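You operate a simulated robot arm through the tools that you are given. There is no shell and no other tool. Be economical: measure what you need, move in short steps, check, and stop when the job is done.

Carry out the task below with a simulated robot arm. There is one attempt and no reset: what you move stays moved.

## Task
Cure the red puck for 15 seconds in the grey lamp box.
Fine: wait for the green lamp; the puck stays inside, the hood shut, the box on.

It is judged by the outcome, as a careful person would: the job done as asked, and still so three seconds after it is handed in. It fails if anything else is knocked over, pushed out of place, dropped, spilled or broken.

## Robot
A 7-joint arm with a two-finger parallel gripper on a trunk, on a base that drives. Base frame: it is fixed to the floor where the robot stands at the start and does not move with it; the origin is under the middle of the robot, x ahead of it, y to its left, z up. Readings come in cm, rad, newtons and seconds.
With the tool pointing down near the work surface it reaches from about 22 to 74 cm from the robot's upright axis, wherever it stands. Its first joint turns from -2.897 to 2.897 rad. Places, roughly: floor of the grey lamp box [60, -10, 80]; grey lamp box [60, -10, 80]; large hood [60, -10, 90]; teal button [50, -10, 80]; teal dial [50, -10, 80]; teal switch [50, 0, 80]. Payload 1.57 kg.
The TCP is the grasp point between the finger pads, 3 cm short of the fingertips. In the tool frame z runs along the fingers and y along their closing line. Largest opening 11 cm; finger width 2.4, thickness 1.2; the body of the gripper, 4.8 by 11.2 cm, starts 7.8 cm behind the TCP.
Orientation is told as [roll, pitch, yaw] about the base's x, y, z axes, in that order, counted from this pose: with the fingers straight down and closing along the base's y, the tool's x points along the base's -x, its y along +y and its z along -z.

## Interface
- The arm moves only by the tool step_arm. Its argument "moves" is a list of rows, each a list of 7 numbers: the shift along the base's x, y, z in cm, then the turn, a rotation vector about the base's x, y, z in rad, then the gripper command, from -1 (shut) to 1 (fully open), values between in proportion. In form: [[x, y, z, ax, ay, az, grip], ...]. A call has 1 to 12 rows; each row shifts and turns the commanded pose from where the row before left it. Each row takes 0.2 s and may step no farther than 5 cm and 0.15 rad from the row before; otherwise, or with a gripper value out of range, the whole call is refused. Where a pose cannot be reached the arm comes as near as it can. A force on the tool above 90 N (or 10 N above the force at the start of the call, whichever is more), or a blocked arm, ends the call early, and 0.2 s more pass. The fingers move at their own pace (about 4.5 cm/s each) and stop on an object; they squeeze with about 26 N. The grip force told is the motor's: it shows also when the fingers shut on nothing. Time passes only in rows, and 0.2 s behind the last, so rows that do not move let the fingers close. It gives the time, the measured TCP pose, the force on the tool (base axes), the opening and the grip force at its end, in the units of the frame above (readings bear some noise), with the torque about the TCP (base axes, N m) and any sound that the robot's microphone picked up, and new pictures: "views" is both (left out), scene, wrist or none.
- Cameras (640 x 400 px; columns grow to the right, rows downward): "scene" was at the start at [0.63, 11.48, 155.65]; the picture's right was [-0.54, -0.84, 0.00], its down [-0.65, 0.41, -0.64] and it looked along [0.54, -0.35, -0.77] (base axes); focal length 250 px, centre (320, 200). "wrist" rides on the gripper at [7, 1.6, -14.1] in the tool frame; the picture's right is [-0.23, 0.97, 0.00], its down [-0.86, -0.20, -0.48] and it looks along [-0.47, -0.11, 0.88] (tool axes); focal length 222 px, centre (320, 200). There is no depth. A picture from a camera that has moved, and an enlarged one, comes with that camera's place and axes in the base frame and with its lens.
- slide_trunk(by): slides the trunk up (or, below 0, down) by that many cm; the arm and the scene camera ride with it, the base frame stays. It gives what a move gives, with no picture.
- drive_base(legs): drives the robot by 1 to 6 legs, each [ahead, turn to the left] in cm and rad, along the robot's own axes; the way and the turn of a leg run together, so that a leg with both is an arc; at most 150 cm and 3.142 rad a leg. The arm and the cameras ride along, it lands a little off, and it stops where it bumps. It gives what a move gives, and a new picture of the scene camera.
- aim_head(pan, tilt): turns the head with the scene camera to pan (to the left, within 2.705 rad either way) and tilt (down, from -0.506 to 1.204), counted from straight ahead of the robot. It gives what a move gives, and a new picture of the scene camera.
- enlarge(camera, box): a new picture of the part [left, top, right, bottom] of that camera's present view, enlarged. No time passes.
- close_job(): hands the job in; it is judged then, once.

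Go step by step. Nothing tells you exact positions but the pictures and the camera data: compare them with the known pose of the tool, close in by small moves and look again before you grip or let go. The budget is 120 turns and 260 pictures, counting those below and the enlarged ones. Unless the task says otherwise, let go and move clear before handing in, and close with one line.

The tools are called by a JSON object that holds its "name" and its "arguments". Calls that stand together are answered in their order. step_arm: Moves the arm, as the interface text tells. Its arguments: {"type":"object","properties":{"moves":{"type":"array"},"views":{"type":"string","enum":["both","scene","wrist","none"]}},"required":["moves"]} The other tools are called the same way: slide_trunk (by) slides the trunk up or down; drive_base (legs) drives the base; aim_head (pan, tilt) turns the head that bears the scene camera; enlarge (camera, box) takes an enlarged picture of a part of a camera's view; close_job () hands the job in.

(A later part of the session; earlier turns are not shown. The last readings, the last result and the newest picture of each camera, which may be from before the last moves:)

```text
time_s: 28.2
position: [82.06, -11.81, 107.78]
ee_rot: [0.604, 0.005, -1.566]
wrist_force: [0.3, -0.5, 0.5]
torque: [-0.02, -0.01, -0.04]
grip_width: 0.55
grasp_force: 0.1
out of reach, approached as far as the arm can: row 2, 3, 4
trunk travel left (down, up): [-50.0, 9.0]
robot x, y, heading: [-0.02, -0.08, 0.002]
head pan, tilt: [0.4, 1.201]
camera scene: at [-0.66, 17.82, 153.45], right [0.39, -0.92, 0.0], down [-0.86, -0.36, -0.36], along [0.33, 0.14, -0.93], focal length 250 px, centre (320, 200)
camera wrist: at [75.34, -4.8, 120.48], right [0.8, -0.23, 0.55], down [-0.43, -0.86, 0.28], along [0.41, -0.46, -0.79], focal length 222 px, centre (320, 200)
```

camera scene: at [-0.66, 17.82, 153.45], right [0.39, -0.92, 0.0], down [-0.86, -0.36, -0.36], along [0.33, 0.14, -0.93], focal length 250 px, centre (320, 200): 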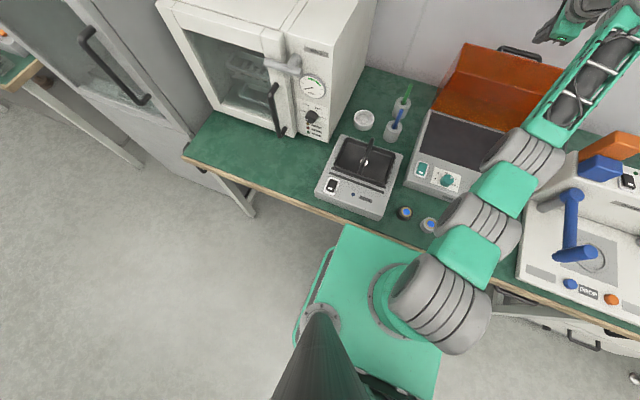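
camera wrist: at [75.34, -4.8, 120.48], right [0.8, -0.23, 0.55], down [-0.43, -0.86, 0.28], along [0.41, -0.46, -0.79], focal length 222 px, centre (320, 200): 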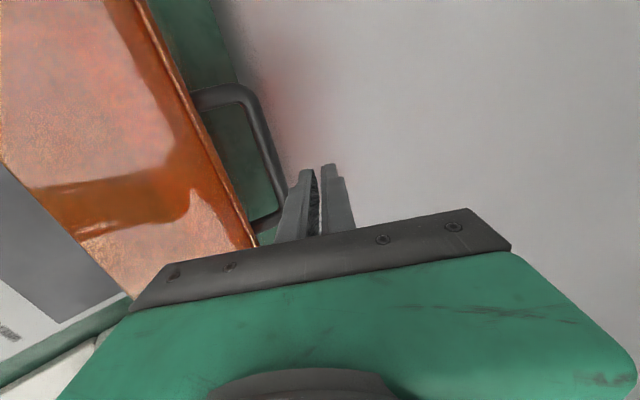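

The handle slipped out of the grip, but the hood is past balance and stands open. I'll rise and retreat, then look.

{"name": "step_arm", "arguments": {"moves": [[-0.5, 0, 3, 0, 0, 0, -0.9], [-1, 0, 3, 0, 0, 0, -0.9], [-3, 0, 2, 0, 0.1, 0, -0.9], [-4, 0, 0, 0, 0.1, 0, -0.9], [-4, 0, 0, 0, 0.1, 0, -0.9], [-4, 0, 0, 0, 0.1, 0, -0.9], [-4, 0, 0, 0, 0.1, 0, -0.5], [-4, 0, 0, 0, 0.1, 0, 0], [-4, 0, 0, 0, 0, 0, 0.2], [-4, 0, 0, 0, 0, 0, 0.3]]}}

```text
time_s: 30.4
position: [49.44, -11.67, 115.96]
ee_rot: [0.011, 0.0, -1.572]
wrist_force: [0.6, -0.3, 0.4]
torque: [0.04, 0.01, -0.02]
grip_width: 7.17
grasp_force: 0.1
trunk travel left (down, up): [-50.0, 9.0]
robot x, y, heading: [-0.08, 0.05, 0.005]
head pan, tilt: [0.4, 1.201]
camera scene: at [-0.78, 17.79, 153.44], right [0.39, -0.92, 0.0], down [-0.86, -0.36, -0.36], along [0.33, 0.14, -0.93], focal length 250 px, centre (320, 200)
camera wrist: at [50.8, -4.72, 130.07], right [0.97, -0.23, 0.01], down [-0.21, -0.85, 0.48], along [-0.1, -0.47, -0.88], focal length 222 px, centre (320, 200)
```

scene: 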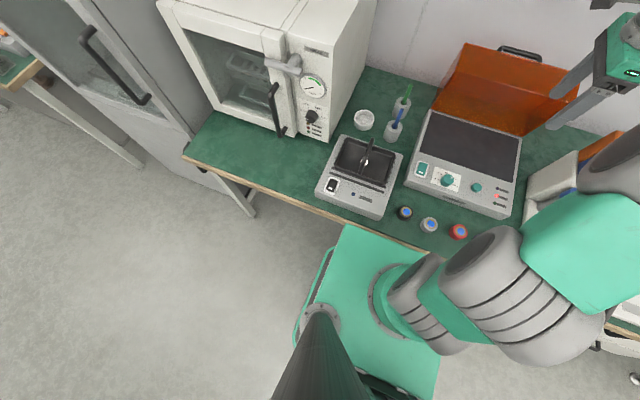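
wrist: 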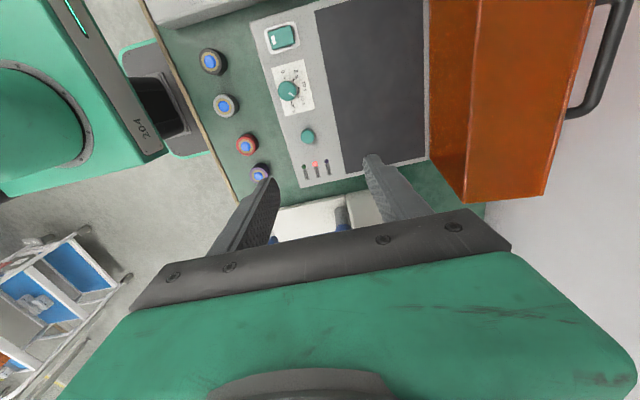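

The hood is fully open and its lamp is red, so power is on. The red puck measures (32.4, -13.8). I'll move above it, fingers closing along x to avoid the neighbours.

{"name": "step_arm", "arguments": {"moves": [[-4, -0.4, -2, 0, 0, 0, 0.4], [-4, -0.4, -2, 0, 0, 0, 0.4], [-4, -0.4, -3, 0, 0, 0, 0.4], [-3, -0.4, -4, 0, 0, 0, 0.4], [-2, -0.4, -4, 0, 0, 0, 0.4], [0, -0.2, -4, 0, 0, 0, 0.4], [0, 0, -2.5, 0, 0, 0, 0.4], [0, 0, 0, 0, 0, 0, 0.4]]}}

```text
refused: row 3 steps farther than a row can; nothing moved
```

{"name": "step_arm", "arguments": {"moves": [[-4, -0.4, -2, 0, 0, 0, 0.4], [-4, -0.4, -2, 0, 0, 0, 0.4], [-3.5, -0.4, -3, 0, 0, 0, 0.4], [-3, -0.4, -3.5, 0, 0, 0, 0.4], [-2.5, -0.4, -4, 0, 0, 0, 0.4], [0, -0.2, -4, 0, 0, 0, 0.4], [0, 0, -2.5, 0, 0, 0, 0.4], [0, 0, 0, 0, 0, 0, 0.4]]}}

```text
time_s: 31.5
position: [32.74, -11.18, 95.49]
ee_rot: [-0.244, 0.192, -1.483]
wrist_force: [0.0, 1.4, 0.0]
torque: [-0.02, -0.02, 0.0]
grip_width: 7.68
grasp_force: 0.1
out of reach, approached as far as the arm can: row 4
trunk travel left (down, up): [-50.0, 9.0]
robot x, y, heading: [-0.03, -0.24, 0.002]
head pan, tilt: [0.4, 1.201]
stopped in row 5: the arm was blocked; the commanded pose is now the measured one
camera scene: at [-0.78, 17.94, 153.28], right [0.39, -0.92, 0.0], down [-0.86, -0.36, -0.36], along [0.33, 0.14, -0.93], focal length 250 px, centre (320, 200)
camera wrist: at [37.32, -6.44, 109.89], right [0.96, -0.1, -0.27], down [0.0, -0.94, 0.34], along [-0.29, -0.33, -0.9], focal length 222 px, centre (320, 200)
```

scene: 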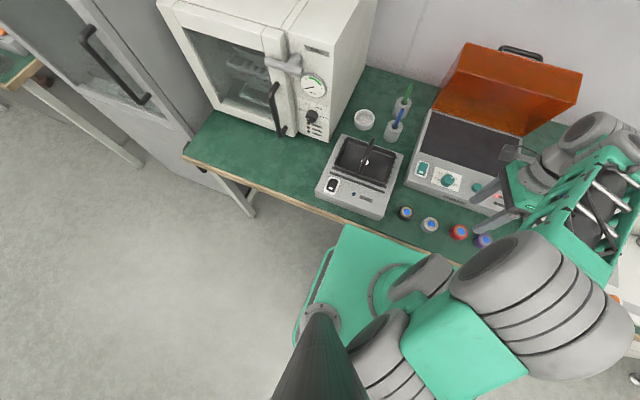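
wrist: 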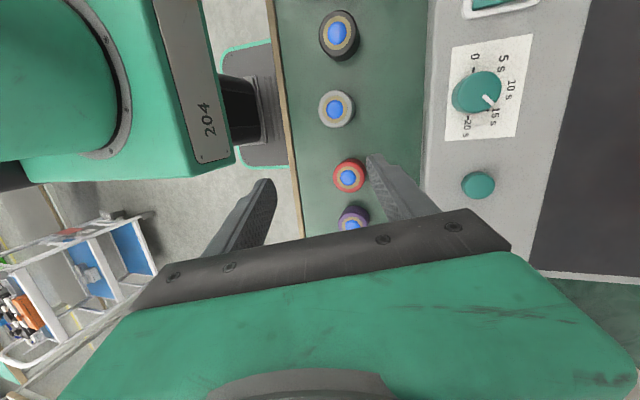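

The arm ran into a joint limit at this close, high pose and tilted. I'll back out, straighten the tool, and raise the trunk to give the wrist more room.

{"name": "step_arm", "arguments": {"moves": [[3, -0.3, 1, -0.064, -0.081, -0.029, 0.4], [3, -0.3, 1, -0.064, -0.081, -0.029, 0.4], [3, -0.3, 1, -0.064, -0.081, -0.029, 0.4], [0, 0, 0, 0, 0, 0, 0.4]], "views": "none"}}

{"name": "slide_trunk", "arguments": {"by": 8.5}}

```text
time_s: 32.5
position: [41.75, -12.0, 98.45]
ee_rot: [-0.008, -0.019, -1.551]
wrist_force: [-0.6, -0.8, 0.0]
torque: [-0.03, -0.01, -0.04]
grip_width: 7.7
grasp_force: 0.1
trunk travel left (down, up): [-50.0, 9.0]
robot x, y, heading: [0.15, 0.54, 0.002]
head pan, tilt: [0.4, 1.201]
```

```text
time_s: 33.7
position: [41.73, -12.12, 106.82]
ee_rot: [-0.007, -0.014, -1.549]
wrist_force: [-0.5, -0.2, -0.8]
torque: [0.03, -0.02, -0.02]
grip_width: 7.72
grasp_force: 0.0
trunk travel left (down, up): [-58.5, 0.5]
robot x, y, heading: [-0.24, -0.1, 0.001]
head pan, tilt: [0.4, 1.201]
```

{"name": "step_arm", "arguments": {"moves": [[0, 0, -4.5, 0, 0, 0, 0.4], [0, -0.4, -4.5, 0, 0, -0.02, 0.4], [-2, -0.4, -4, 0, 0.01, 0, 0.4], [-3.5, -0.4, -1.5, 0, 0, 0, 0.4], [-3.8, -0.4, -1.5, 0, 0, 0, 0.4], [0, 0, 0, 0, 0, 0, 0.4]]}}

```text
time_s: 35.1
position: [32.39, -13.92, 90.8]
ee_rot: [-0.016, -0.016, -1.569]
wrist_force: [-0.2, 0.1, -0.4]
torque: [0.01, 0.0, 0.04]
grip_width: 7.72
grasp_force: 0.1
trunk travel left (down, up): [-58.5, 0.5]
robot x, y, heading: [-0.26, -0.11, 0.001]
head pan, tilt: [0.4, 1.201]
camera scene: at [-0.72, 17.8, 161.94], right [0.39, -0.92, 0.0], down [-0.86, -0.36, -0.36], along [0.33, 0.14, -0.93], focal length 250 px, centre (320, 200)
camera wrist: at [34.24, -6.72, 104.82], right [0.97, -0.23, -0.01], down [-0.19, -0.85, 0.5], along [-0.12, -0.48, -0.87], focal length 222 px, centre (320, 200)
```

scene: 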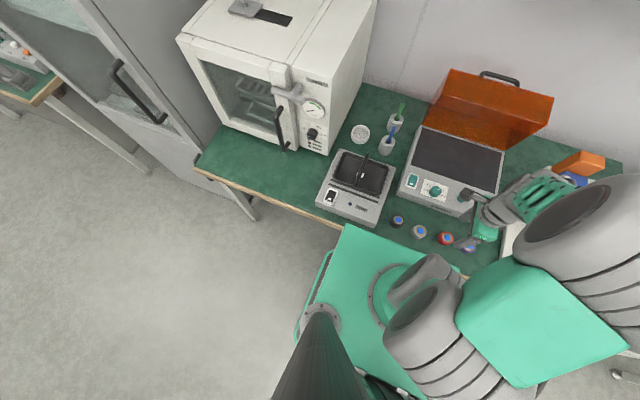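
wrist: 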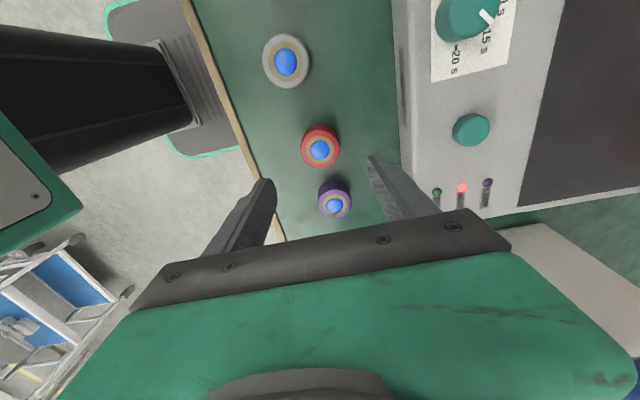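

The red puck is at (32.4, -13.7), between the fingers. Descending.

{"name": "step_arm", "arguments": {"moves": [[0, 0.15, -3, 0, 0, 0, 0.3], [0, 0, -3, 0, 0, 0, 0.3], [0, 0, -2, 0, 0, 0, 0.3], [0, 0, -0.6, 0, 0, 0, 0.3], [0, 0, 0, 0, 0, 0, 0.3]], "views": "wrist"}}

{"name": "enlarge", "arguments": {"camera": "scene", "box": [380, 180, 540, 280]}}

```text
time_s: 36.3
position: [32.27, -13.49, 82.26]
ee_rot: [-0.018, -0.015, -1.57]
wrist_force: [0.5, 0.4, 1.2]
torque: [-0.01, 0.0, -0.03]
grip_width: 7.13
grasp_force: 0.0
trunk travel left (down, up): [-58.5, 0.5]
robot x, y, heading: [0.03, -0.09, 0.003]
head pan, tilt: [0.4, 1.201]
camera wrist: at [34.2, -6.4, 96.35], right [0.97, -0.23, -0.01], down [-0.19, -0.85, 0.5], along [-0.12, -0.48, -0.87], focal length 222 px, centre (320, 200)
```

wrist: 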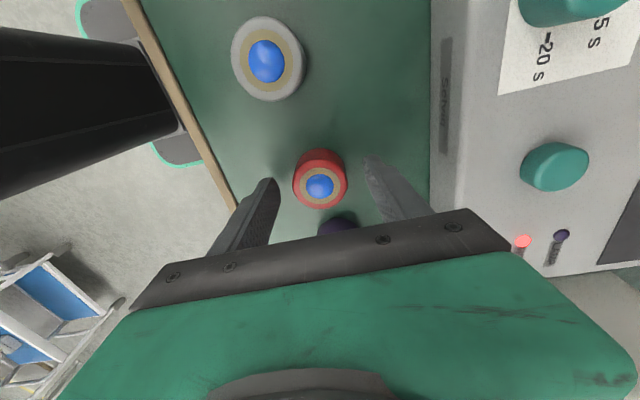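

```text
4.00 times, centred on (460, 230) of scene
camera zoom: at [-0.72, 17.8, 161.94], right [0.39, -0.92, 0.0], down [-0.86, -0.36, -0.36], along [0.33, 0.14, -0.93], focal length 1000 px, centre (-240, 80)
```

zoom: 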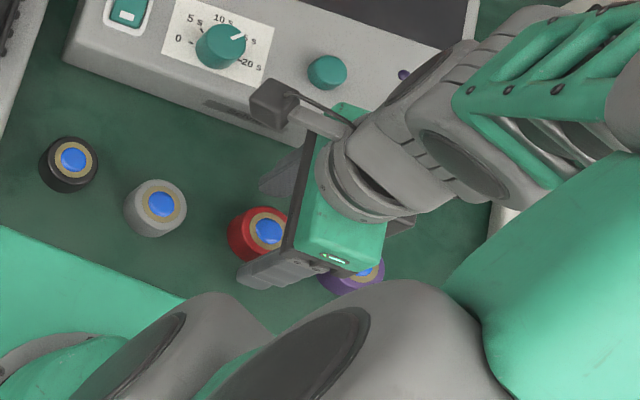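

{"name": "step_arm", "arguments": {"moves": [[0, -0.15, -0.4, 0, 0, 0, 0.3], [0, 0, -0.4, 0, 0, 0, 0.3], [0, 0, 0, 0, 0, 0, -0.3], [0, 0, 0, 0, 0, 0, -0.6], [0, 0, 0, 0, 0, 0, -0.6], [0, 0, 0, 0, 0, 0, -0.6]], "views": "wrist"}}

```text
time_s: 37.7
position: [32.33, -13.74, 81.74]
ee_rot: [-0.017, -0.017, -1.573]
wrist_force: [0.3, 0.2, 0.3]
torque: [0.02, 0.01, 0.02]
grip_width: 4.32
grasp_force: 25.9
trunk travel left (down, up): [-58.5, 0.5]
robot x, y, heading: [-0.09, 0.24, -0.004]
head pan, tilt: [0.4, 1.201]
camera wrist: at [34.25, -6.55, 95.62], right [0.97, -0.23, -0.01], down [-0.19, -0.85, 0.5], along [-0.12, -0.48, -0.87], focal length 222 px, centre (320, 200)
```

wrist: 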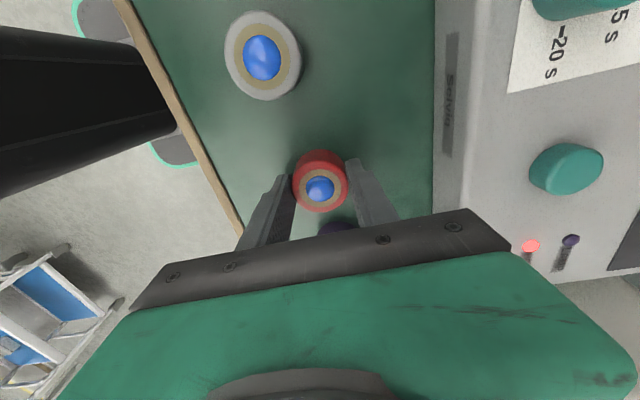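

The puck is gripped (4.3 cm). Lifting and carrying it over to the box.

{"name": "step_arm", "arguments": {"moves": [[0, 0, 3, 0, 0, 0, -0.6], [0, 0, 4, 0, 0, 0, -0.6], [1, 0.2, 4, 0, 0, 0, -0.6], [4, 0.4, 2, 0, 0, 0, -0.6], [4.5, 0.5, 1, 0, 0, 0, -0.6], [4.5, 0.5, 0, 0, 0, 0, -0.6], [4.5, 0.6, 0, 0, 0, 0, -0.6], [4.5, 0.6, 0, 0, 0, 0, -0.6], [3.5, 0.6, 0, 0, 0, 0, -0.6], [0, 0, 0, 0, 0, 0, -0.6]]}}

{"name": "aim_head", "arguments": {"pan": -0.4, "tilt": 0.9}}

```text
time_s: 39.9
position: [58.94, -10.3, 95.44]
ee_rot: [-0.018, -0.016, -1.568]
wrist_force: [-0.6, -0.1, -0.8]
torque: [0.02, -0.01, 0.0]
grip_width: 4.31
grasp_force: 25.9
trunk travel left (down, up): [-58.5, 0.5]
robot x, y, heading: [-0.09, -0.0, 0.002]
head pan, tilt: [0.4, 1.201]
camera scene: at [-0.7, 17.8, 161.94], right [0.39, -0.92, 0.0], down [-0.86, -0.36, -0.36], along [0.33, 0.14, -0.93], focal length 250 px, centre (320, 200)
camera wrist: at [60.81, -3.07, 109.48], right [0.97, -0.23, -0.01], down [-0.19, -0.85, 0.5], along [-0.12, -0.48, -0.87], focal length 222 px, centre (320, 200)
```

scene: 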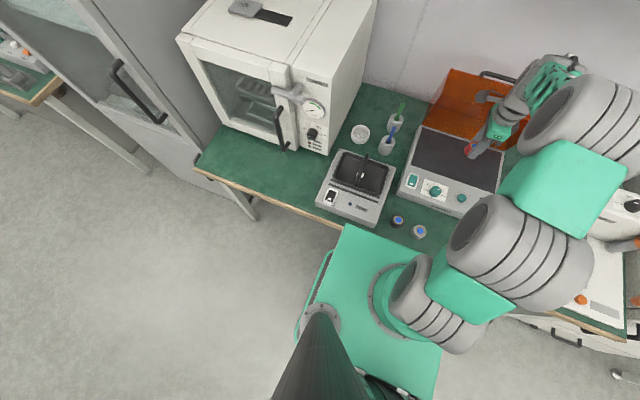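
wrist: 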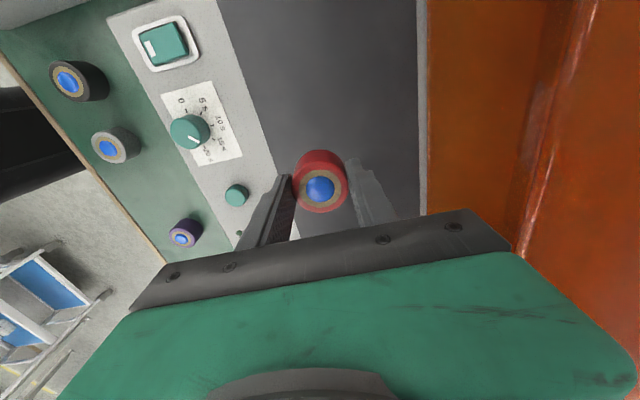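

```text
time_s: 41.0
position: [58.77, -10.29, 95.38]
ee_rot: [-0.019, -0.015, -1.572]
wrist_force: [-0.1, 0.6, -0.5]
torque: [0.0, -0.02, 0.02]
grip_width: 4.3
grasp_force: 26.5
trunk travel left (down, up): [-58.5, 0.5]
robot x, y, heading: [-0.11, 0.37, -0.005]
head pan, tilt: [-0.4, 0.901]
camera scene: at [1.11, 12.69, 163.92], right [-0.39, -0.92, 0.0], down [-0.72, 0.3, -0.62], along [0.57, -0.24, -0.78], focal length 250 px, centre (320, 200)
```

scene: 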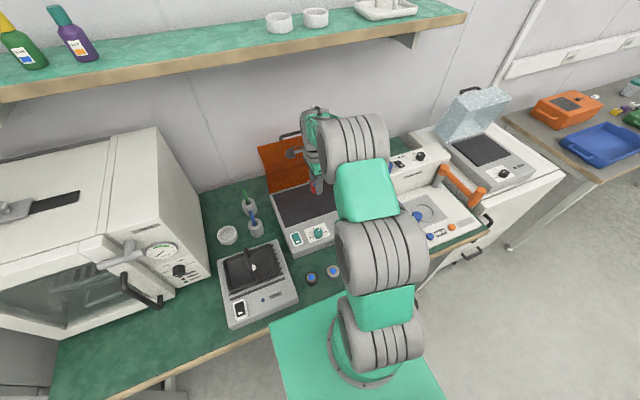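

The dark floor spans about x = 54–70, and I'm over its middle. I'll lower quickly first, then gently until contact.

{"name": "step_arm", "arguments": {"moves": [[0.5, 0.1, -3, 0, 0, 0, -0.6], [0.5, 0.1, -3, 0, 0, 0, -0.6], [0, 0, -2, 0, 0, 0, -0.6], [0, 0, -1, 0, 0, 0, -0.6], [0, 0, -0.5, 0, 0, 0, -0.6], [0, 0, 0, 0, 0, 0, -0.6]]}}

{"name": "enlarge", "arguments": {"camera": "scene", "box": [240, 140, 400, 240]}}

```text
time_s: 42.5
position: [59.82, -10.03, 86.05]
ee_rot: [-0.015, -0.016, -1.571]
wrist_force: [-1.3, -0.4, 17.8]
torque: [-0.05, -0.28, 0.0]
grip_width: 4.32
grasp_force: 26.4
trunk travel left (down, up): [-58.5, 0.5]
robot x, y, heading: [0.05, 0.29, -0.001]
head pan, tilt: [-0.4, 0.901]
camera scene: at [0.91, 12.71, 163.94], right [-0.39, -0.92, 0.0], down [-0.72, 0.3, -0.62], along [0.57, -0.24, -0.78], focal length 250 px, centre (320, 200)
camera wrist: at [61.71, -2.87, 100.1], right [0.97, -0.23, -0.01], down [-0.19, -0.85, 0.5], along [-0.12, -0.48, -0.87], focal length 222 px, centre (320, 200)
```

scene: 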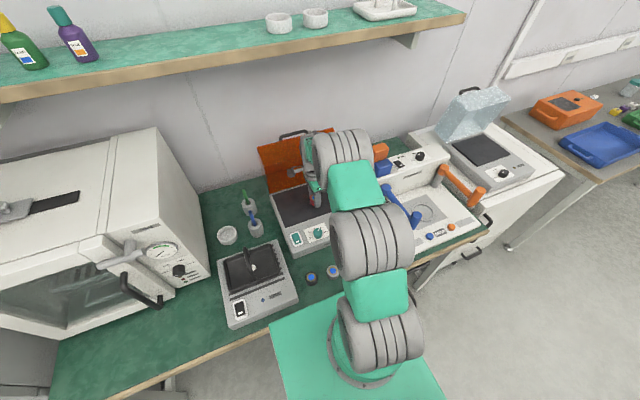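
wrist: 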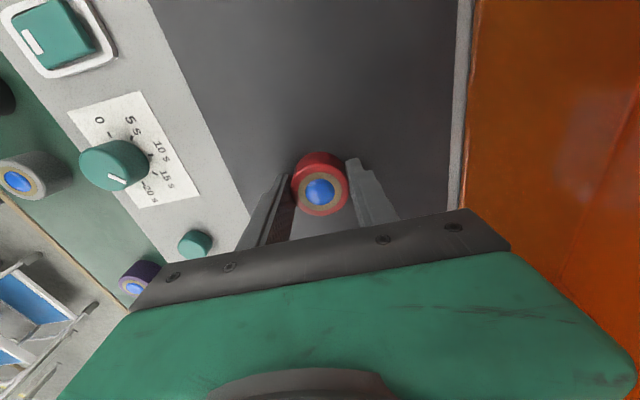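

```text
4.00 times, centred on (320, 190) of scene
camera zoom: at [0.91, 12.71, 163.94], right [-0.39, -0.92, 0.0], down [-0.72, 0.3, -0.62], along [0.57, -0.24, -0.78], focal length 1000 px, centre (320, 240)
```

zoom: 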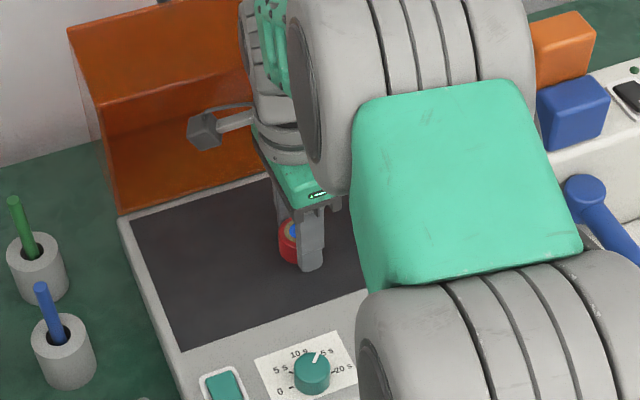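

Contact with the floor (18 N). I'll relieve it, open, and rise straight up.

{"name": "step_arm", "arguments": {"moves": [[0, 0, 0.15, 0, 0, 0, -0.6], [0, 0, 0, 0, 0, 0, 0.1], [0, 0, 0, 0, 0, 0, 0.1], [0, 0, 1, 0, 0, 0, 0.1], [0, 0, 3, 0, 0, 0, 0.1], [0, 0, 4, 0, 0, 0, 0.1], [0, 0, 4, 0, 0, 0, 0.1], [-2, 0, 4, 0, 0, 0, 0.1], [-2, 0, 4, 0, 0, 0, 0.1], [0, 0, 0, 0, 0, 0, 0.1]]}}

```text
time_s: 44.6
position: [55.68, -10.22, 106.28]
ee_rot: [-0.02, -0.015, -1.57]
wrist_force: [-0.9, 0.0, 0.5]
torque: [0.02, 0.0, 0.0]
grip_width: 6.07
grasp_force: 0.1
trunk travel left (down, up): [-58.5, 0.5]
robot x, y, heading: [0.27, 0.09, -0.0]
head pan, tilt: [-0.4, 0.901]
camera scene: at [1.1, 12.69, 163.92], right [-0.39, -0.92, 0.0], down [-0.72, 0.3, -0.62], along [0.57, -0.24, -0.78], focal length 250 px, centre (320, 200)
camera wrist: at [57.66, -3.04, 120.17], right [0.97, -0.23, -0.01], down [-0.19, -0.85, 0.5], along [-0.12, -0.48, -0.87], focal length 222 px, centre (320, 200)
```

scene: 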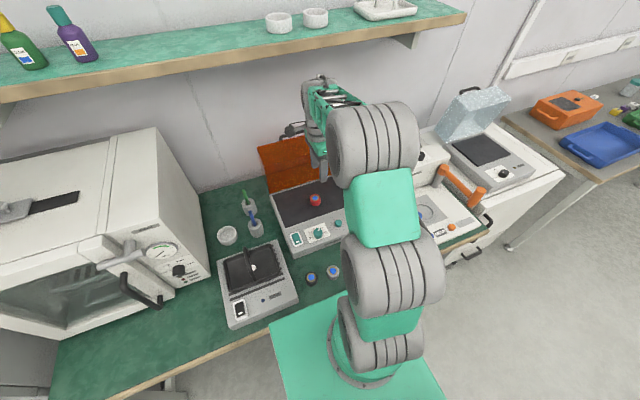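
wrist: 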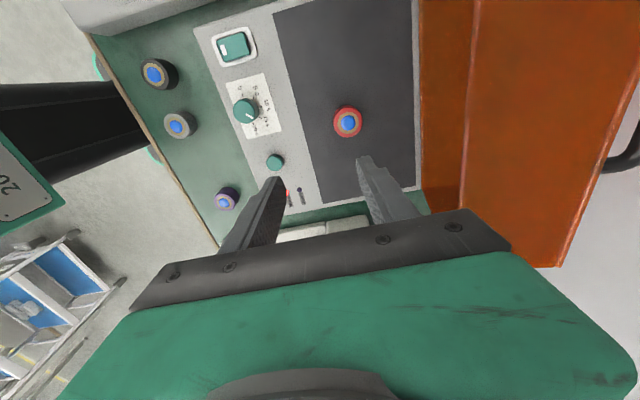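

The puck rests in the middle of the box floor. Now I need to shut the hood; I'll inspect its open pose.

{"name": "enlarge", "arguments": {"camera": "scene", "box": [240, 110, 400, 210]}}

{"name": "enlarge", "arguments": {"camera": "wrist", "box": [380, 0, 640, 280]}}

```text
4.00 times, centred on (320, 160) of scene
camera zoom: at [1.1, 12.69, 163.92], right [-0.39, -0.92, 0.0], down [-0.72, 0.3, -0.62], along [0.57, -0.24, -0.78], focal length 1000 px, centre (320, 360)
```

zoom: 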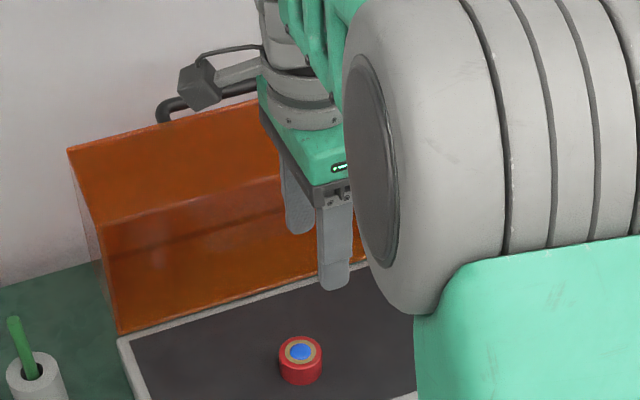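

```text
1.43 times, centred on (510, 140) of wrist
camera zoom: at [57.66, -3.04, 120.17], right [0.97, -0.23, -0.01], down [-0.19, -0.85, 0.5], along [-0.12, -0.48, -0.87], focal length 317 px, centre (49, 286)
```

zoom: 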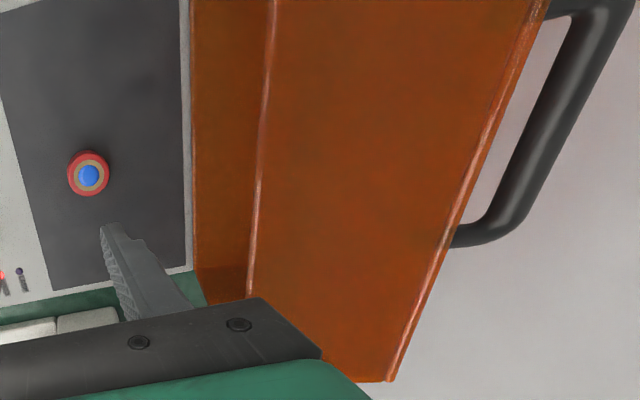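

The hood is open by roughly 87°, with the handle bar at about x = 81–83, z = 100. I'll move above and behind it, tilted slightly, to measure it before gripping it to bring it down under control.

{"name": "step_arm", "arguments": {"moves": [[2, 0, 4, 0, -0.06, 0, 0.0], [4, 0, 2, 0, -0.06, 0, -0.2], [4, 0, 0, 0, -0.06, 0, -0.35], [4, 0, 0, 0, -0.06, 0, -0.35], [4, 0, 0, 0, -0.06, 0, -0.35], [4, 0, 0, 0, -0.06, 0, -0.35], [2, 0, 0, 0, 0, 0, -0.35], [0, 0, 0, 0, 0, 0, -0.35]]}}

```text
time_s: 46.6
position: [79.24, -9.66, 108.51]
ee_rot: [0.307, -0.014, -1.577]
wrist_force: [-2.5, 0.6, 0.8]
torque: [-0.11, -0.19, 0.01]
grip_width: 3.59
grasp_force: 0.1
trunk travel left (down, up): [-58.5, 0.5]
robot x, y, heading: [-0.2, 0.08, -0.005]
head pan, tilt: [-0.4, 0.901]
stopped in row 8: the arm was blocked; the commanded pose is now the measured one
camera scene: at [-0.1, 12.82, 164.08], right [-0.39, -0.92, 0.0], down [-0.72, 0.31, -0.63], along [0.58, -0.24, -0.78], focal length 250 px, centre (320, 200)
camera wrist: at [76.56, -2.3, 122.38], right [0.93, -0.23, 0.3], down [-0.34, -0.85, 0.41], along [0.16, -0.48, -0.86], focal length 222 px, centre (320, 200)
```

scene: 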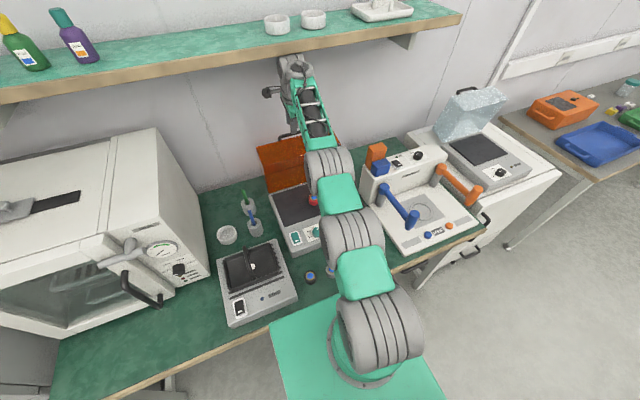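
wrist: 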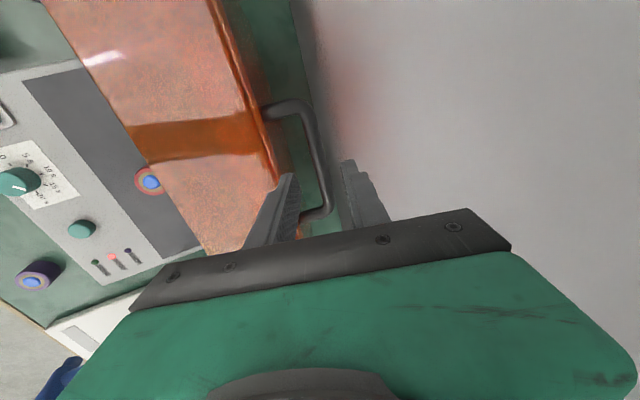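

The bar lies right between the fingers in line with the tool axis. The arm reported being blocked though, so I'll check near the wrist for contact.

{"name": "enlarge", "arguments": {"camera": "scene", "box": [230, 20, 390, 180]}}

{"name": "enlarge", "arguments": {"camera": "wrist", "box": [200, 60, 400, 240]}}

```text
2.50 times, centred on (310, 100) of scene
camera zoom: at [-0.1, 12.82, 164.08], right [-0.39, -0.92, 0.0], down [-0.72, 0.31, -0.63], along [0.58, -0.24, -0.78], focal length 625 px, centre (345, 450)
```

zoom: 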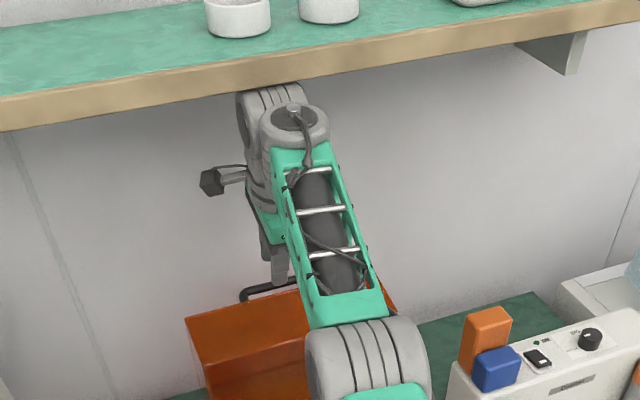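

```text
2.22 times, centred on (300, 150) of wrist
camera zoom: at [76.56, -2.3, 122.38], right [0.93, -0.23, 0.3], down [-0.34, -0.85, 0.41], along [0.16, -0.48, -0.86], focal length 494 px, centre (364, 311)
```

zoom: 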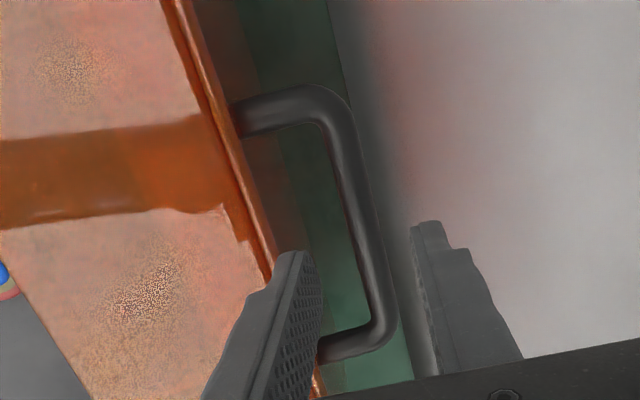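

The wrist had just touched the shelf above; moving down clears it. I'll narrow the opening a bit and go down along the tool axis halfway.

{"name": "step_arm", "arguments": {"moves": [[0.2, 0, -1, 0, 0, 0, -0.42], [0.5, 0, -1.2, 0, 0, 0, -0.42], [0.5, 0, -1.3, 0, 0, 0, -0.42], [0, 0, 0, 0, 0, 0, -0.42]], "views": "wrist"}}

{"name": "enlarge", "arguments": {"camera": "wrist", "box": [200, 60, 400, 240]}}

{"name": "enlarge", "arguments": {"camera": "scene", "box": [230, 20, 390, 180]}}

```text
time_s: 47.6
position: [80.62, -10.25, 106.13]
ee_rot: [0.315, -0.015, -1.579]
wrist_force: [-1.4, -0.5, 1.1]
torque: [0.01, -0.01, -0.03]
grip_width: 3.2
grasp_force: 0.0
out of reach, approached as far as the arm can: row 3
trunk travel left (down, up): [-58.5, 0.5]
robot x, y, heading: [-0.05, 0.13, -0.005]
head pan, tilt: [-0.4, 0.901]
camera wrist: at [77.88, -3.07, 120.03], right [0.92, -0.23, 0.31], down [-0.35, -0.85, 0.41], along [0.16, -0.48, -0.86], focal length 222 px, centre (320, 200)
```

wrist: 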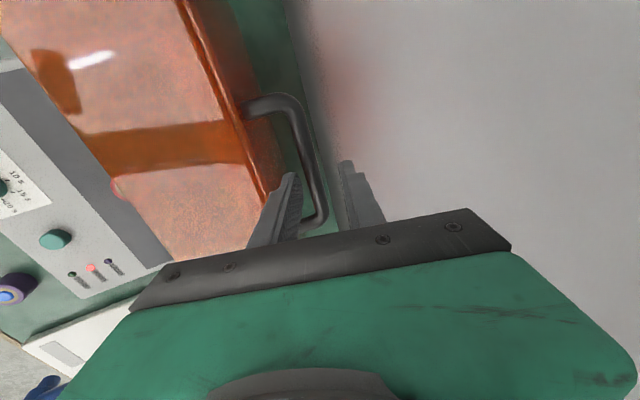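

```text
2.22 times, centred on (300, 150) of wrist
camera zoom: at [77.88, -3.07, 120.03], right [0.92, -0.23, 0.31], down [-0.35, -0.85, 0.41], along [0.16, -0.48, -0.86], focal length 494 px, centre (364, 311)
```

zoom: 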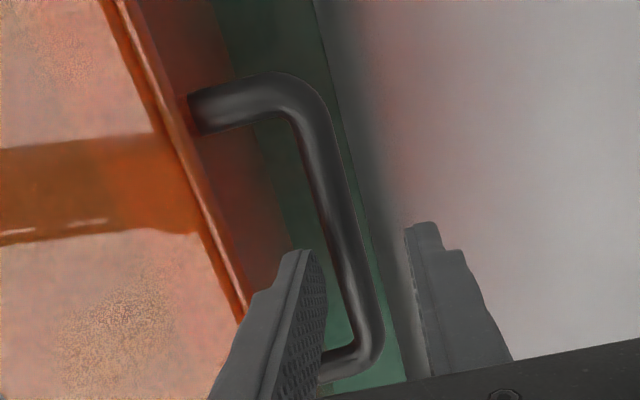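

```text
2.50 times, centred on (310, 100) of scene
camera zoom: at [1.09, 12.65, 163.92], right [-0.39, -0.92, 0.0], down [-0.72, 0.31, -0.62], along [0.57, -0.24, -0.78], focal length 625 px, centre (345, 450)
```

zoom: 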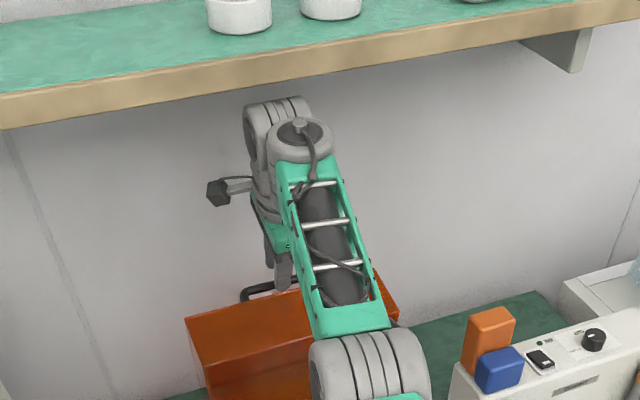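

The arm is at full stretch here, so I'll use the trunk to lower it. The bar is at about (81.45, 100.5) and the panel corner near x = 77, so a nearly vertical drop works.

{"name": "slide_trunk", "arguments": {"by": -3}}

{"name": "step_arm", "arguments": {"moves": [[0.2, 0, 0, 0, 0, 0, -0.42]], "views": "wrist"}}

{"name": "enlarge", "arguments": {"camera": "wrist", "box": [200, 60, 400, 240]}}

```text
time_s: 48.4
position: [80.75, -10.25, 103.13]
ee_rot: [0.318, -0.014, -1.581]
wrist_force: [3.0, 0.1, 0.9]
torque: [-0.04, 0.09, 0.06]
grip_width: 2.92
grasp_force: 0.1
trunk travel left (down, up): [-55.5, 3.5]
robot x, y, heading: [0.09, 0.14, -0.006]
head pan, tilt: [-0.4, 0.901]
```

```text
time_s: 48.8
position: [80.65, -10.23, 103.24]
ee_rot: [0.318, -0.015, -1.578]
wrist_force: [0.6, 0.2, 1.5]
torque: [-0.02, 0.05, 0.06]
grip_width: 3.0
grasp_force: 0.1
trunk travel left (down, up): [-55.5, 3.5]
robot x, y, heading: [-0.27, -0.41, -0.003]
head pan, tilt: [-0.4, 0.901]
camera wrist: at [77.9, -2.99, 117.04], right [0.92, -0.23, 0.31], down [-0.35, -0.85, 0.4], along [0.17, -0.48, -0.86], focal length 222 px, centre (320, 200)
```

wrist: 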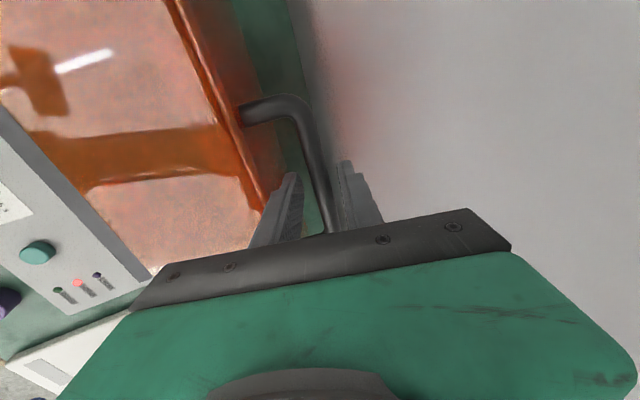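

```text
2.22 times, centred on (300, 150) of wrist
camera zoom: at [77.9, -2.99, 117.04], right [0.92, -0.23, 0.31], down [-0.35, -0.85, 0.4], along [0.17, -0.48, -0.86], focal length 494 px, centre (364, 311)
```

zoom: 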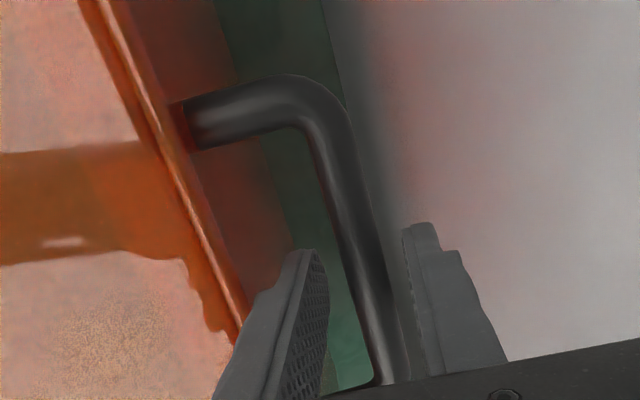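

The bar is between the fingertips, nearer the rear finger. I'll shift a little back and lower further.

{"name": "step_arm", "arguments": {"moves": [[0.4, 0, 0, 0, 0, 0, -0.38], [0, 0, 0, 0, 0, 0, -0.38]], "views": "none"}}

{"name": "slide_trunk", "arguments": {"by": -2.2}}

{"name": "enlarge", "arguments": {"camera": "wrist", "box": [200, 60, 400, 240]}}

```text
time_s: 49.4
position: [80.68, -10.16, 103.14]
ee_rot: [0.32, -0.014, -1.58]
wrist_force: [2.8, -0.6, 1.7]
torque: [-0.03, 0.07, 0.04]
grip_width: 3.14
grasp_force: 0.2
out of reach, approached as far as the arm can: row 1
trunk travel left (down, up): [-55.5, 3.5]
robot x, y, heading: [-0.16, -0.1, -0.005]
head pan, tilt: [-0.4, 0.901]
```

```text
time_s: 50.1
position: [80.63, -10.26, 100.92]
ee_rot: [0.318, -0.016, -1.58]
wrist_force: [2.2, -0.1, -0.7]
torque: [0.0, 0.06, 0.03]
grip_width: 3.24
grasp_force: 0.1
trunk travel left (down, up): [-53.3, 5.7]
robot x, y, heading: [-0.22, -0.11, -0.004]
head pan, tilt: [-0.4, 0.901]
```

```text
2.22 times, centred on (300, 150) of wrist
camera zoom: at [77.92, -2.98, 114.74], right [0.92, -0.23, 0.31], down [-0.35, -0.85, 0.41], along [0.17, -0.48, -0.86], focal length 494 px, centre (364, 311)
```

zoom: 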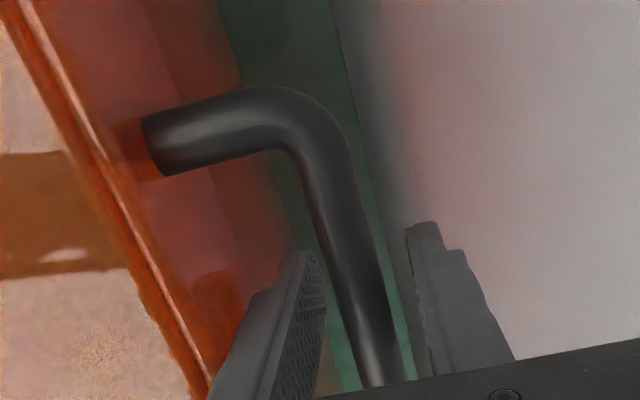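

{"name": "slide_trunk", "arguments": {"by": -0.8}}

{"name": "step_arm", "arguments": {"moves": [[0, 0, 0, 0, 0, 0, -0.7], [0, 0, 0, 0, 0, 0, -0.95], [0, 0, 0, 0, 0, 0, -0.95], [0, 0, 0, 0, 0, 0, -0.95]]}}

```text
time_s: 50.6
position: [80.65, -10.21, 100.14]
ee_rot: [0.318, -0.016, -1.58]
wrist_force: [1.3, -0.7, 0.8]
torque: [0.01, 0.07, 0.04]
grip_width: 3.24
grasp_force: 0.0
trunk travel left (down, up): [-52.5, 6.5]
robot x, y, heading: [0.18, 0.42, -0.005]
head pan, tilt: [-0.4, 0.901]
```

```text
time_s: 51.6
position: [80.8, -10.2, 100.36]
ee_rot: [0.321, -0.014, -1.58]
wrist_force: [3.0, -1.9, 5.0]
torque: [-0.12, 0.11, 0.51]
grip_width: 1.35
grasp_force: 29.8
trunk travel left (down, up): [-52.5, 6.5]
robot x, y, heading: [-0.08, 0.2, -0.005]
head pan, tilt: [-0.4, 0.901]
camera scene: at [1.04, 12.68, 157.93], right [-0.39, -0.92, 0.0], down [-0.72, 0.31, -0.62], along [0.57, -0.24, -0.78], focal length 250 px, centre (320, 200)
camera wrist: at [77.89, -2.99, 114.13], right [0.92, -0.23, 0.31], down [-0.35, -0.85, 0.4], along [0.17, -0.48, -0.86], focal length 222 px, centre (320, 200)
```

scene: 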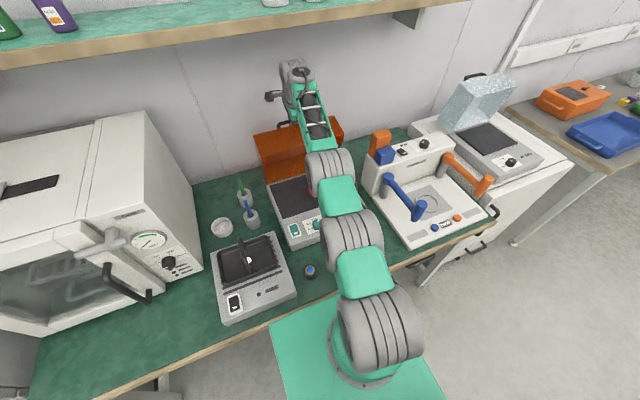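
wrist: 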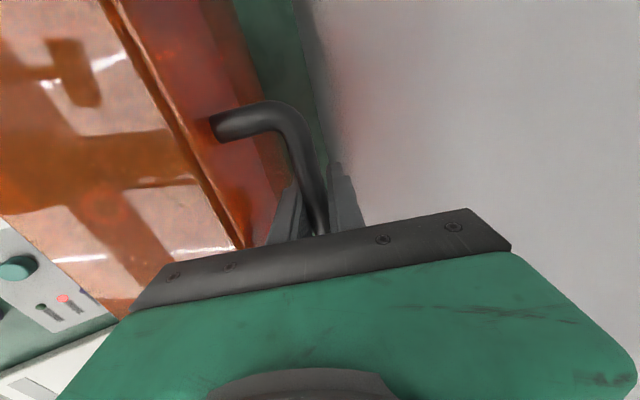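

The bar is gripped again. I'll bring it back along the arc in small sections, watching force.

{"name": "step_arm", "arguments": {"moves": [[-0.95, 0, 0.55, 0, 0.02, 0, -0.95], [-1.0, 0, 0.55, 0, 0.02, 0, -0.95], [-1.05, 0, 0.5, 0, 0.02, 0, -0.95], [0, 0, 0, 0, 0, 0, -0.95]], "views": "wrist"}}

```text
time_s: 52.6
position: [77.52, -10.22, 101.42]
ee_rot: [0.251, -0.014, -1.58]
wrist_force: [-5.3, 0.5, -17.6]
torque: [-0.18, -0.25, 0.51]
grip_width: 1.38
grasp_force: 30.1
trunk travel left (down, up): [-52.5, 6.5]
robot x, y, heading: [-0.22, 0.06, -0.007]
head pan, tilt: [-0.4, 0.901]
camera wrist: at [75.79, -3.02, 115.42], right [0.94, -0.23, 0.24], down [-0.32, -0.85, 0.43], along [0.11, -0.48, -0.87], focal length 222 px, centre (320, 200)
```

wrist: 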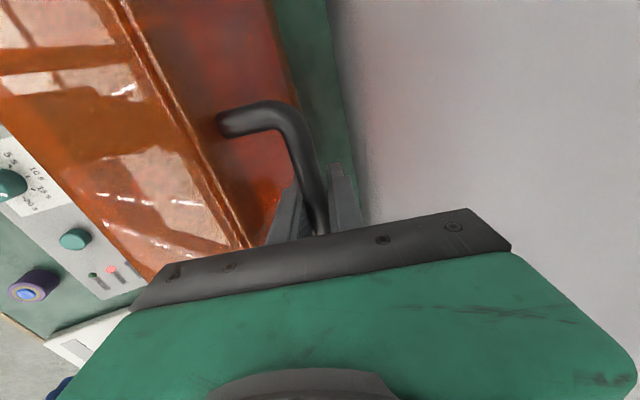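

Following nicely; slightly too high, so I'll flatten the arc.

{"name": "step_arm", "arguments": {"moves": [[-1.05, 0, 0.1, 0, 0.02, 0, -0.95], [-1.1, 0, 0.3, 0, 0.02, 0, -0.95], [-1.1, 0, 0.3, 0, 0.02, 0, -0.95], [-1.1, 0, 0.15, 0, 0.02, 0, -0.95], [0, 0, 0, 0, 0, 0, -0.95]], "views": "none"}}

```text
time_s: 53.9
position: [73.69, -10.22, 102.56]
ee_rot: [0.177, -0.016, -1.58]
wrist_force: [11.9, -6.7, -26.5]
torque: [-0.71, -2.75, 0.73]
grip_width: 1.37
grasp_force: 29.6
trunk travel left (down, up): [-52.5, 6.5]
robot x, y, heading: [-0.18, -0.18, -0.001]
head pan, tilt: [-0.4, 0.901]
```

Force and torque rose; let me look before moving more.

{"name": "step_arm", "arguments": {"moves": [[0, 0, -0.3, 0, 0, 0, -0.95], [0, 0, 0, 0, 0, 0, -0.95]]}}

{"name": "enlarge", "arguments": {"camera": "scene", "box": [220, 60, 380, 220]}}

```text
time_s: 54.5
position: [73.6, -10.34, 102.56]
ee_rot: [0.186, -0.016, -1.577]
wrist_force: [13.2, -7.5, -8.9]
torque: [0.22, -2.47, 0.86]
grip_width: 1.34
grasp_force: 30.5
trunk travel left (down, up): [-52.5, 6.5]
robot x, y, heading: [0.2, 0.08, -0.004]
head pan, tilt: [-0.4, 0.901]
camera scene: at [1.29, 12.56, 157.95], right [-0.39, -0.92, 0.0], down [-0.72, 0.31, -0.62], along [0.57, -0.24, -0.78], focal length 250 px, centre (320, 200)
camera wrist: at [72.65, -3.03, 116.64], right [0.96, -0.23, 0.18], down [-0.29, -0.85, 0.45], along [0.05, -0.48, -0.88], focal length 222 px, centre (320, 200)
```

scene: 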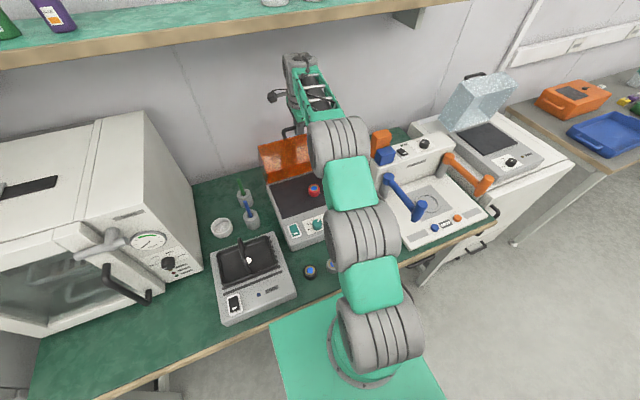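
wrist: 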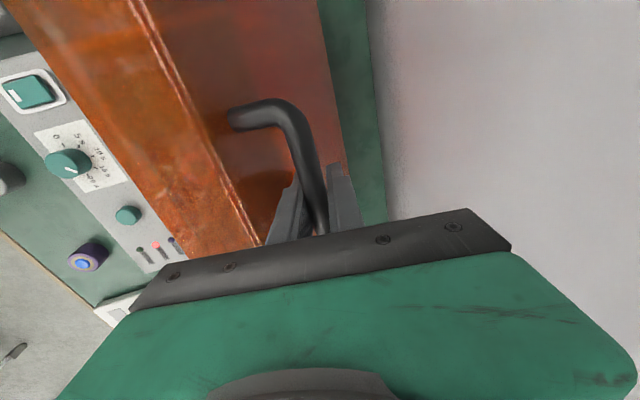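

```text
2.50 times, centred on (300, 140) of scene
camera zoom: at [1.29, 12.56, 157.95], right [-0.39, -0.92, 0.0], down [-0.72, 0.31, -0.62], along [0.57, -0.24, -0.78], focal length 625 px, centre (370, 350)
```

zoom: 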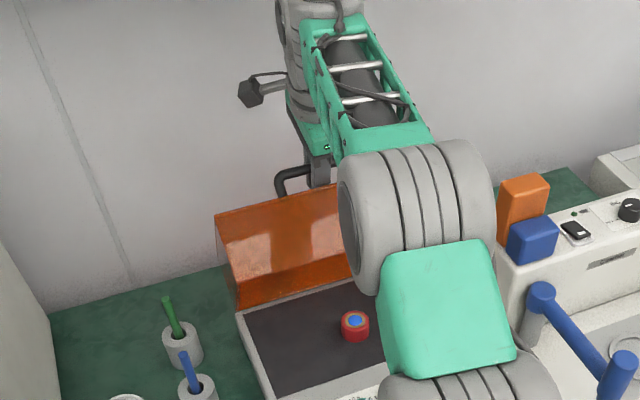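

The front fingertip is probably pressing on the panel since the grip is deep. I'll loosen slightly (the fingers still cage the bar), back off about 1.3 cm along the tool and re-grip.

{"name": "step_arm", "arguments": {"moves": [[0, 0, 0, 0, 0, 0, -0.6], [0, 0, 0, 0, 0, 0, -0.6], [-0.1, 0, 0.6, 0, 0, 0, -0.6], [-0.1, 0, 0.7, 0, 0, 0, -0.6], [0, 0, 0, 0, 0, 0, -0.95], [0, 0, 0, 0, 0, 0, -0.95], [0, 0, 0, 0, 0, 0, -0.95]]}}

```text
time_s: 56.0
position: [73.61, -10.21, 102.69]
ee_rot: [0.165, -0.012, -1.577]
wrist_force: [21.0, -6.7, -59.4]
torque: [-0.28, -5.13, 0.99]
grip_width: 1.35
grasp_force: 30.1
trunk travel left (down, up): [-52.5, 6.5]
robot x, y, heading: [0.14, -0.05, -0.002]
head pan, tilt: [-0.4, 0.901]
camera scene: at [1.89, 12.49, 157.9], right [-0.39, -0.92, 0.0], down [-0.72, 0.31, -0.62], along [0.57, -0.24, -0.79], focal length 250 px, centre (320, 200)
camera wrist: at [72.88, -3.05, 116.77], right [0.96, -0.23, 0.16], down [-0.28, -0.85, 0.45], along [0.04, -0.48, -0.88], focal length 222 px, centre (320, 200)
```

scene: 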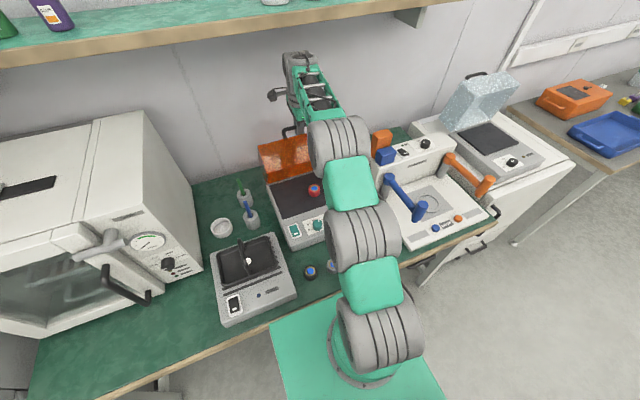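
wrist: 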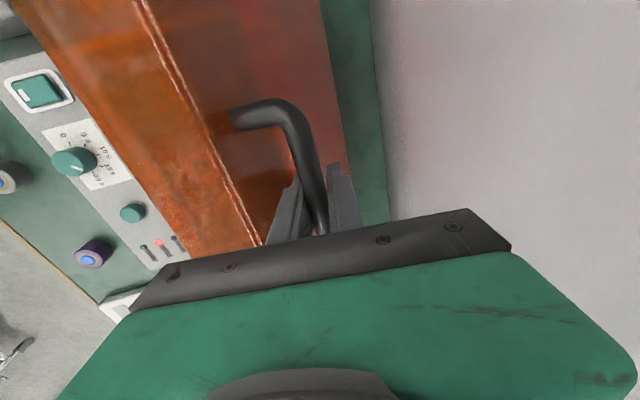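

The hand hardly moved and the force built up, so I'll undo that lift, loosen the fingers, and read the state before doing anything else.

{"name": "step_arm", "arguments": {"moves": [[0.1, 0, -0.6, 0, 0, 0, -0.95], [0.1, 0, -0.6, 0, -0.02, 0, -0.95], [0, 0, 0, 0, 0, 0, -0.5], [0, 0, 0, 0, 0, 0, -0.5]]}}

{"name": "enlarge", "arguments": {"camera": "wrist", "box": [200, 60, 400, 240]}}

```text
time_s: 57.0
position: [73.39, -10.18, 103.03]
ee_rot: [0.205, -0.018, -1.578]
wrist_force: [3.6, 0.7, 13.6]
torque: [0.0, 0.14, -0.02]
grip_width: 2.32
grasp_force: 0.0
trunk travel left (down, up): [-52.5, 6.5]
robot x, y, heading: [-0.18, -0.2, 0.003]
head pan, tilt: [-0.4, 0.901]
camera scene: at [0.91, 12.7, 157.96], right [-0.39, -0.92, 0.0], down [-0.72, 0.31, -0.62], along [0.57, -0.24, -0.78], focal length 250 px, centre (320, 200)
camera wrist: at [72.1, -2.98, 117.05], right [0.95, -0.23, 0.2], down [-0.3, -0.85, 0.44], along [0.07, -0.48, -0.87], focal length 222 px, centre (320, 200)
```

scene: 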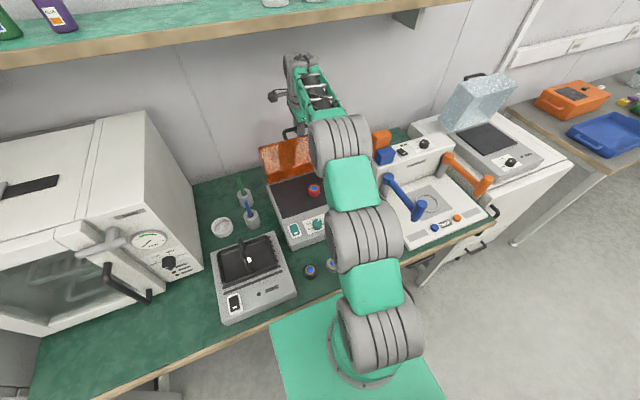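
wrist: 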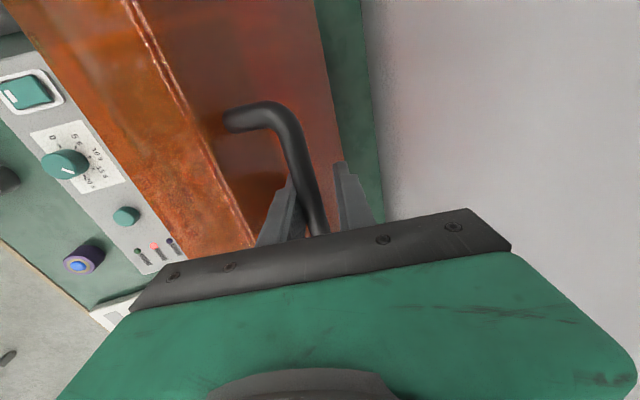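

```text
2.22 times, centred on (300, 150) of wrist
camera zoom: at [72.1, -2.98, 117.05], right [0.95, -0.23, 0.2], down [-0.3, -0.85, 0.44], along [0.07, -0.48, -0.87], focal length 494 px, centre (364, 311)
```

zoom: 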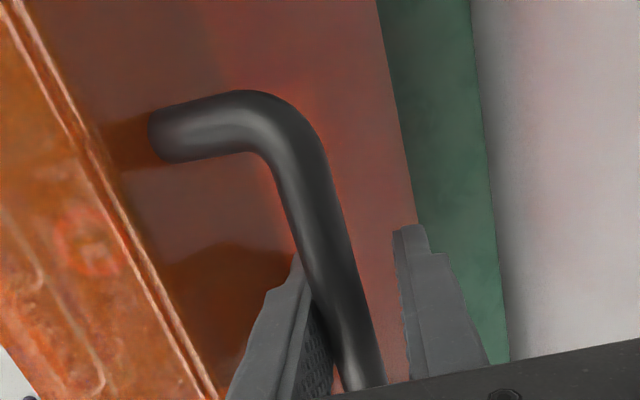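

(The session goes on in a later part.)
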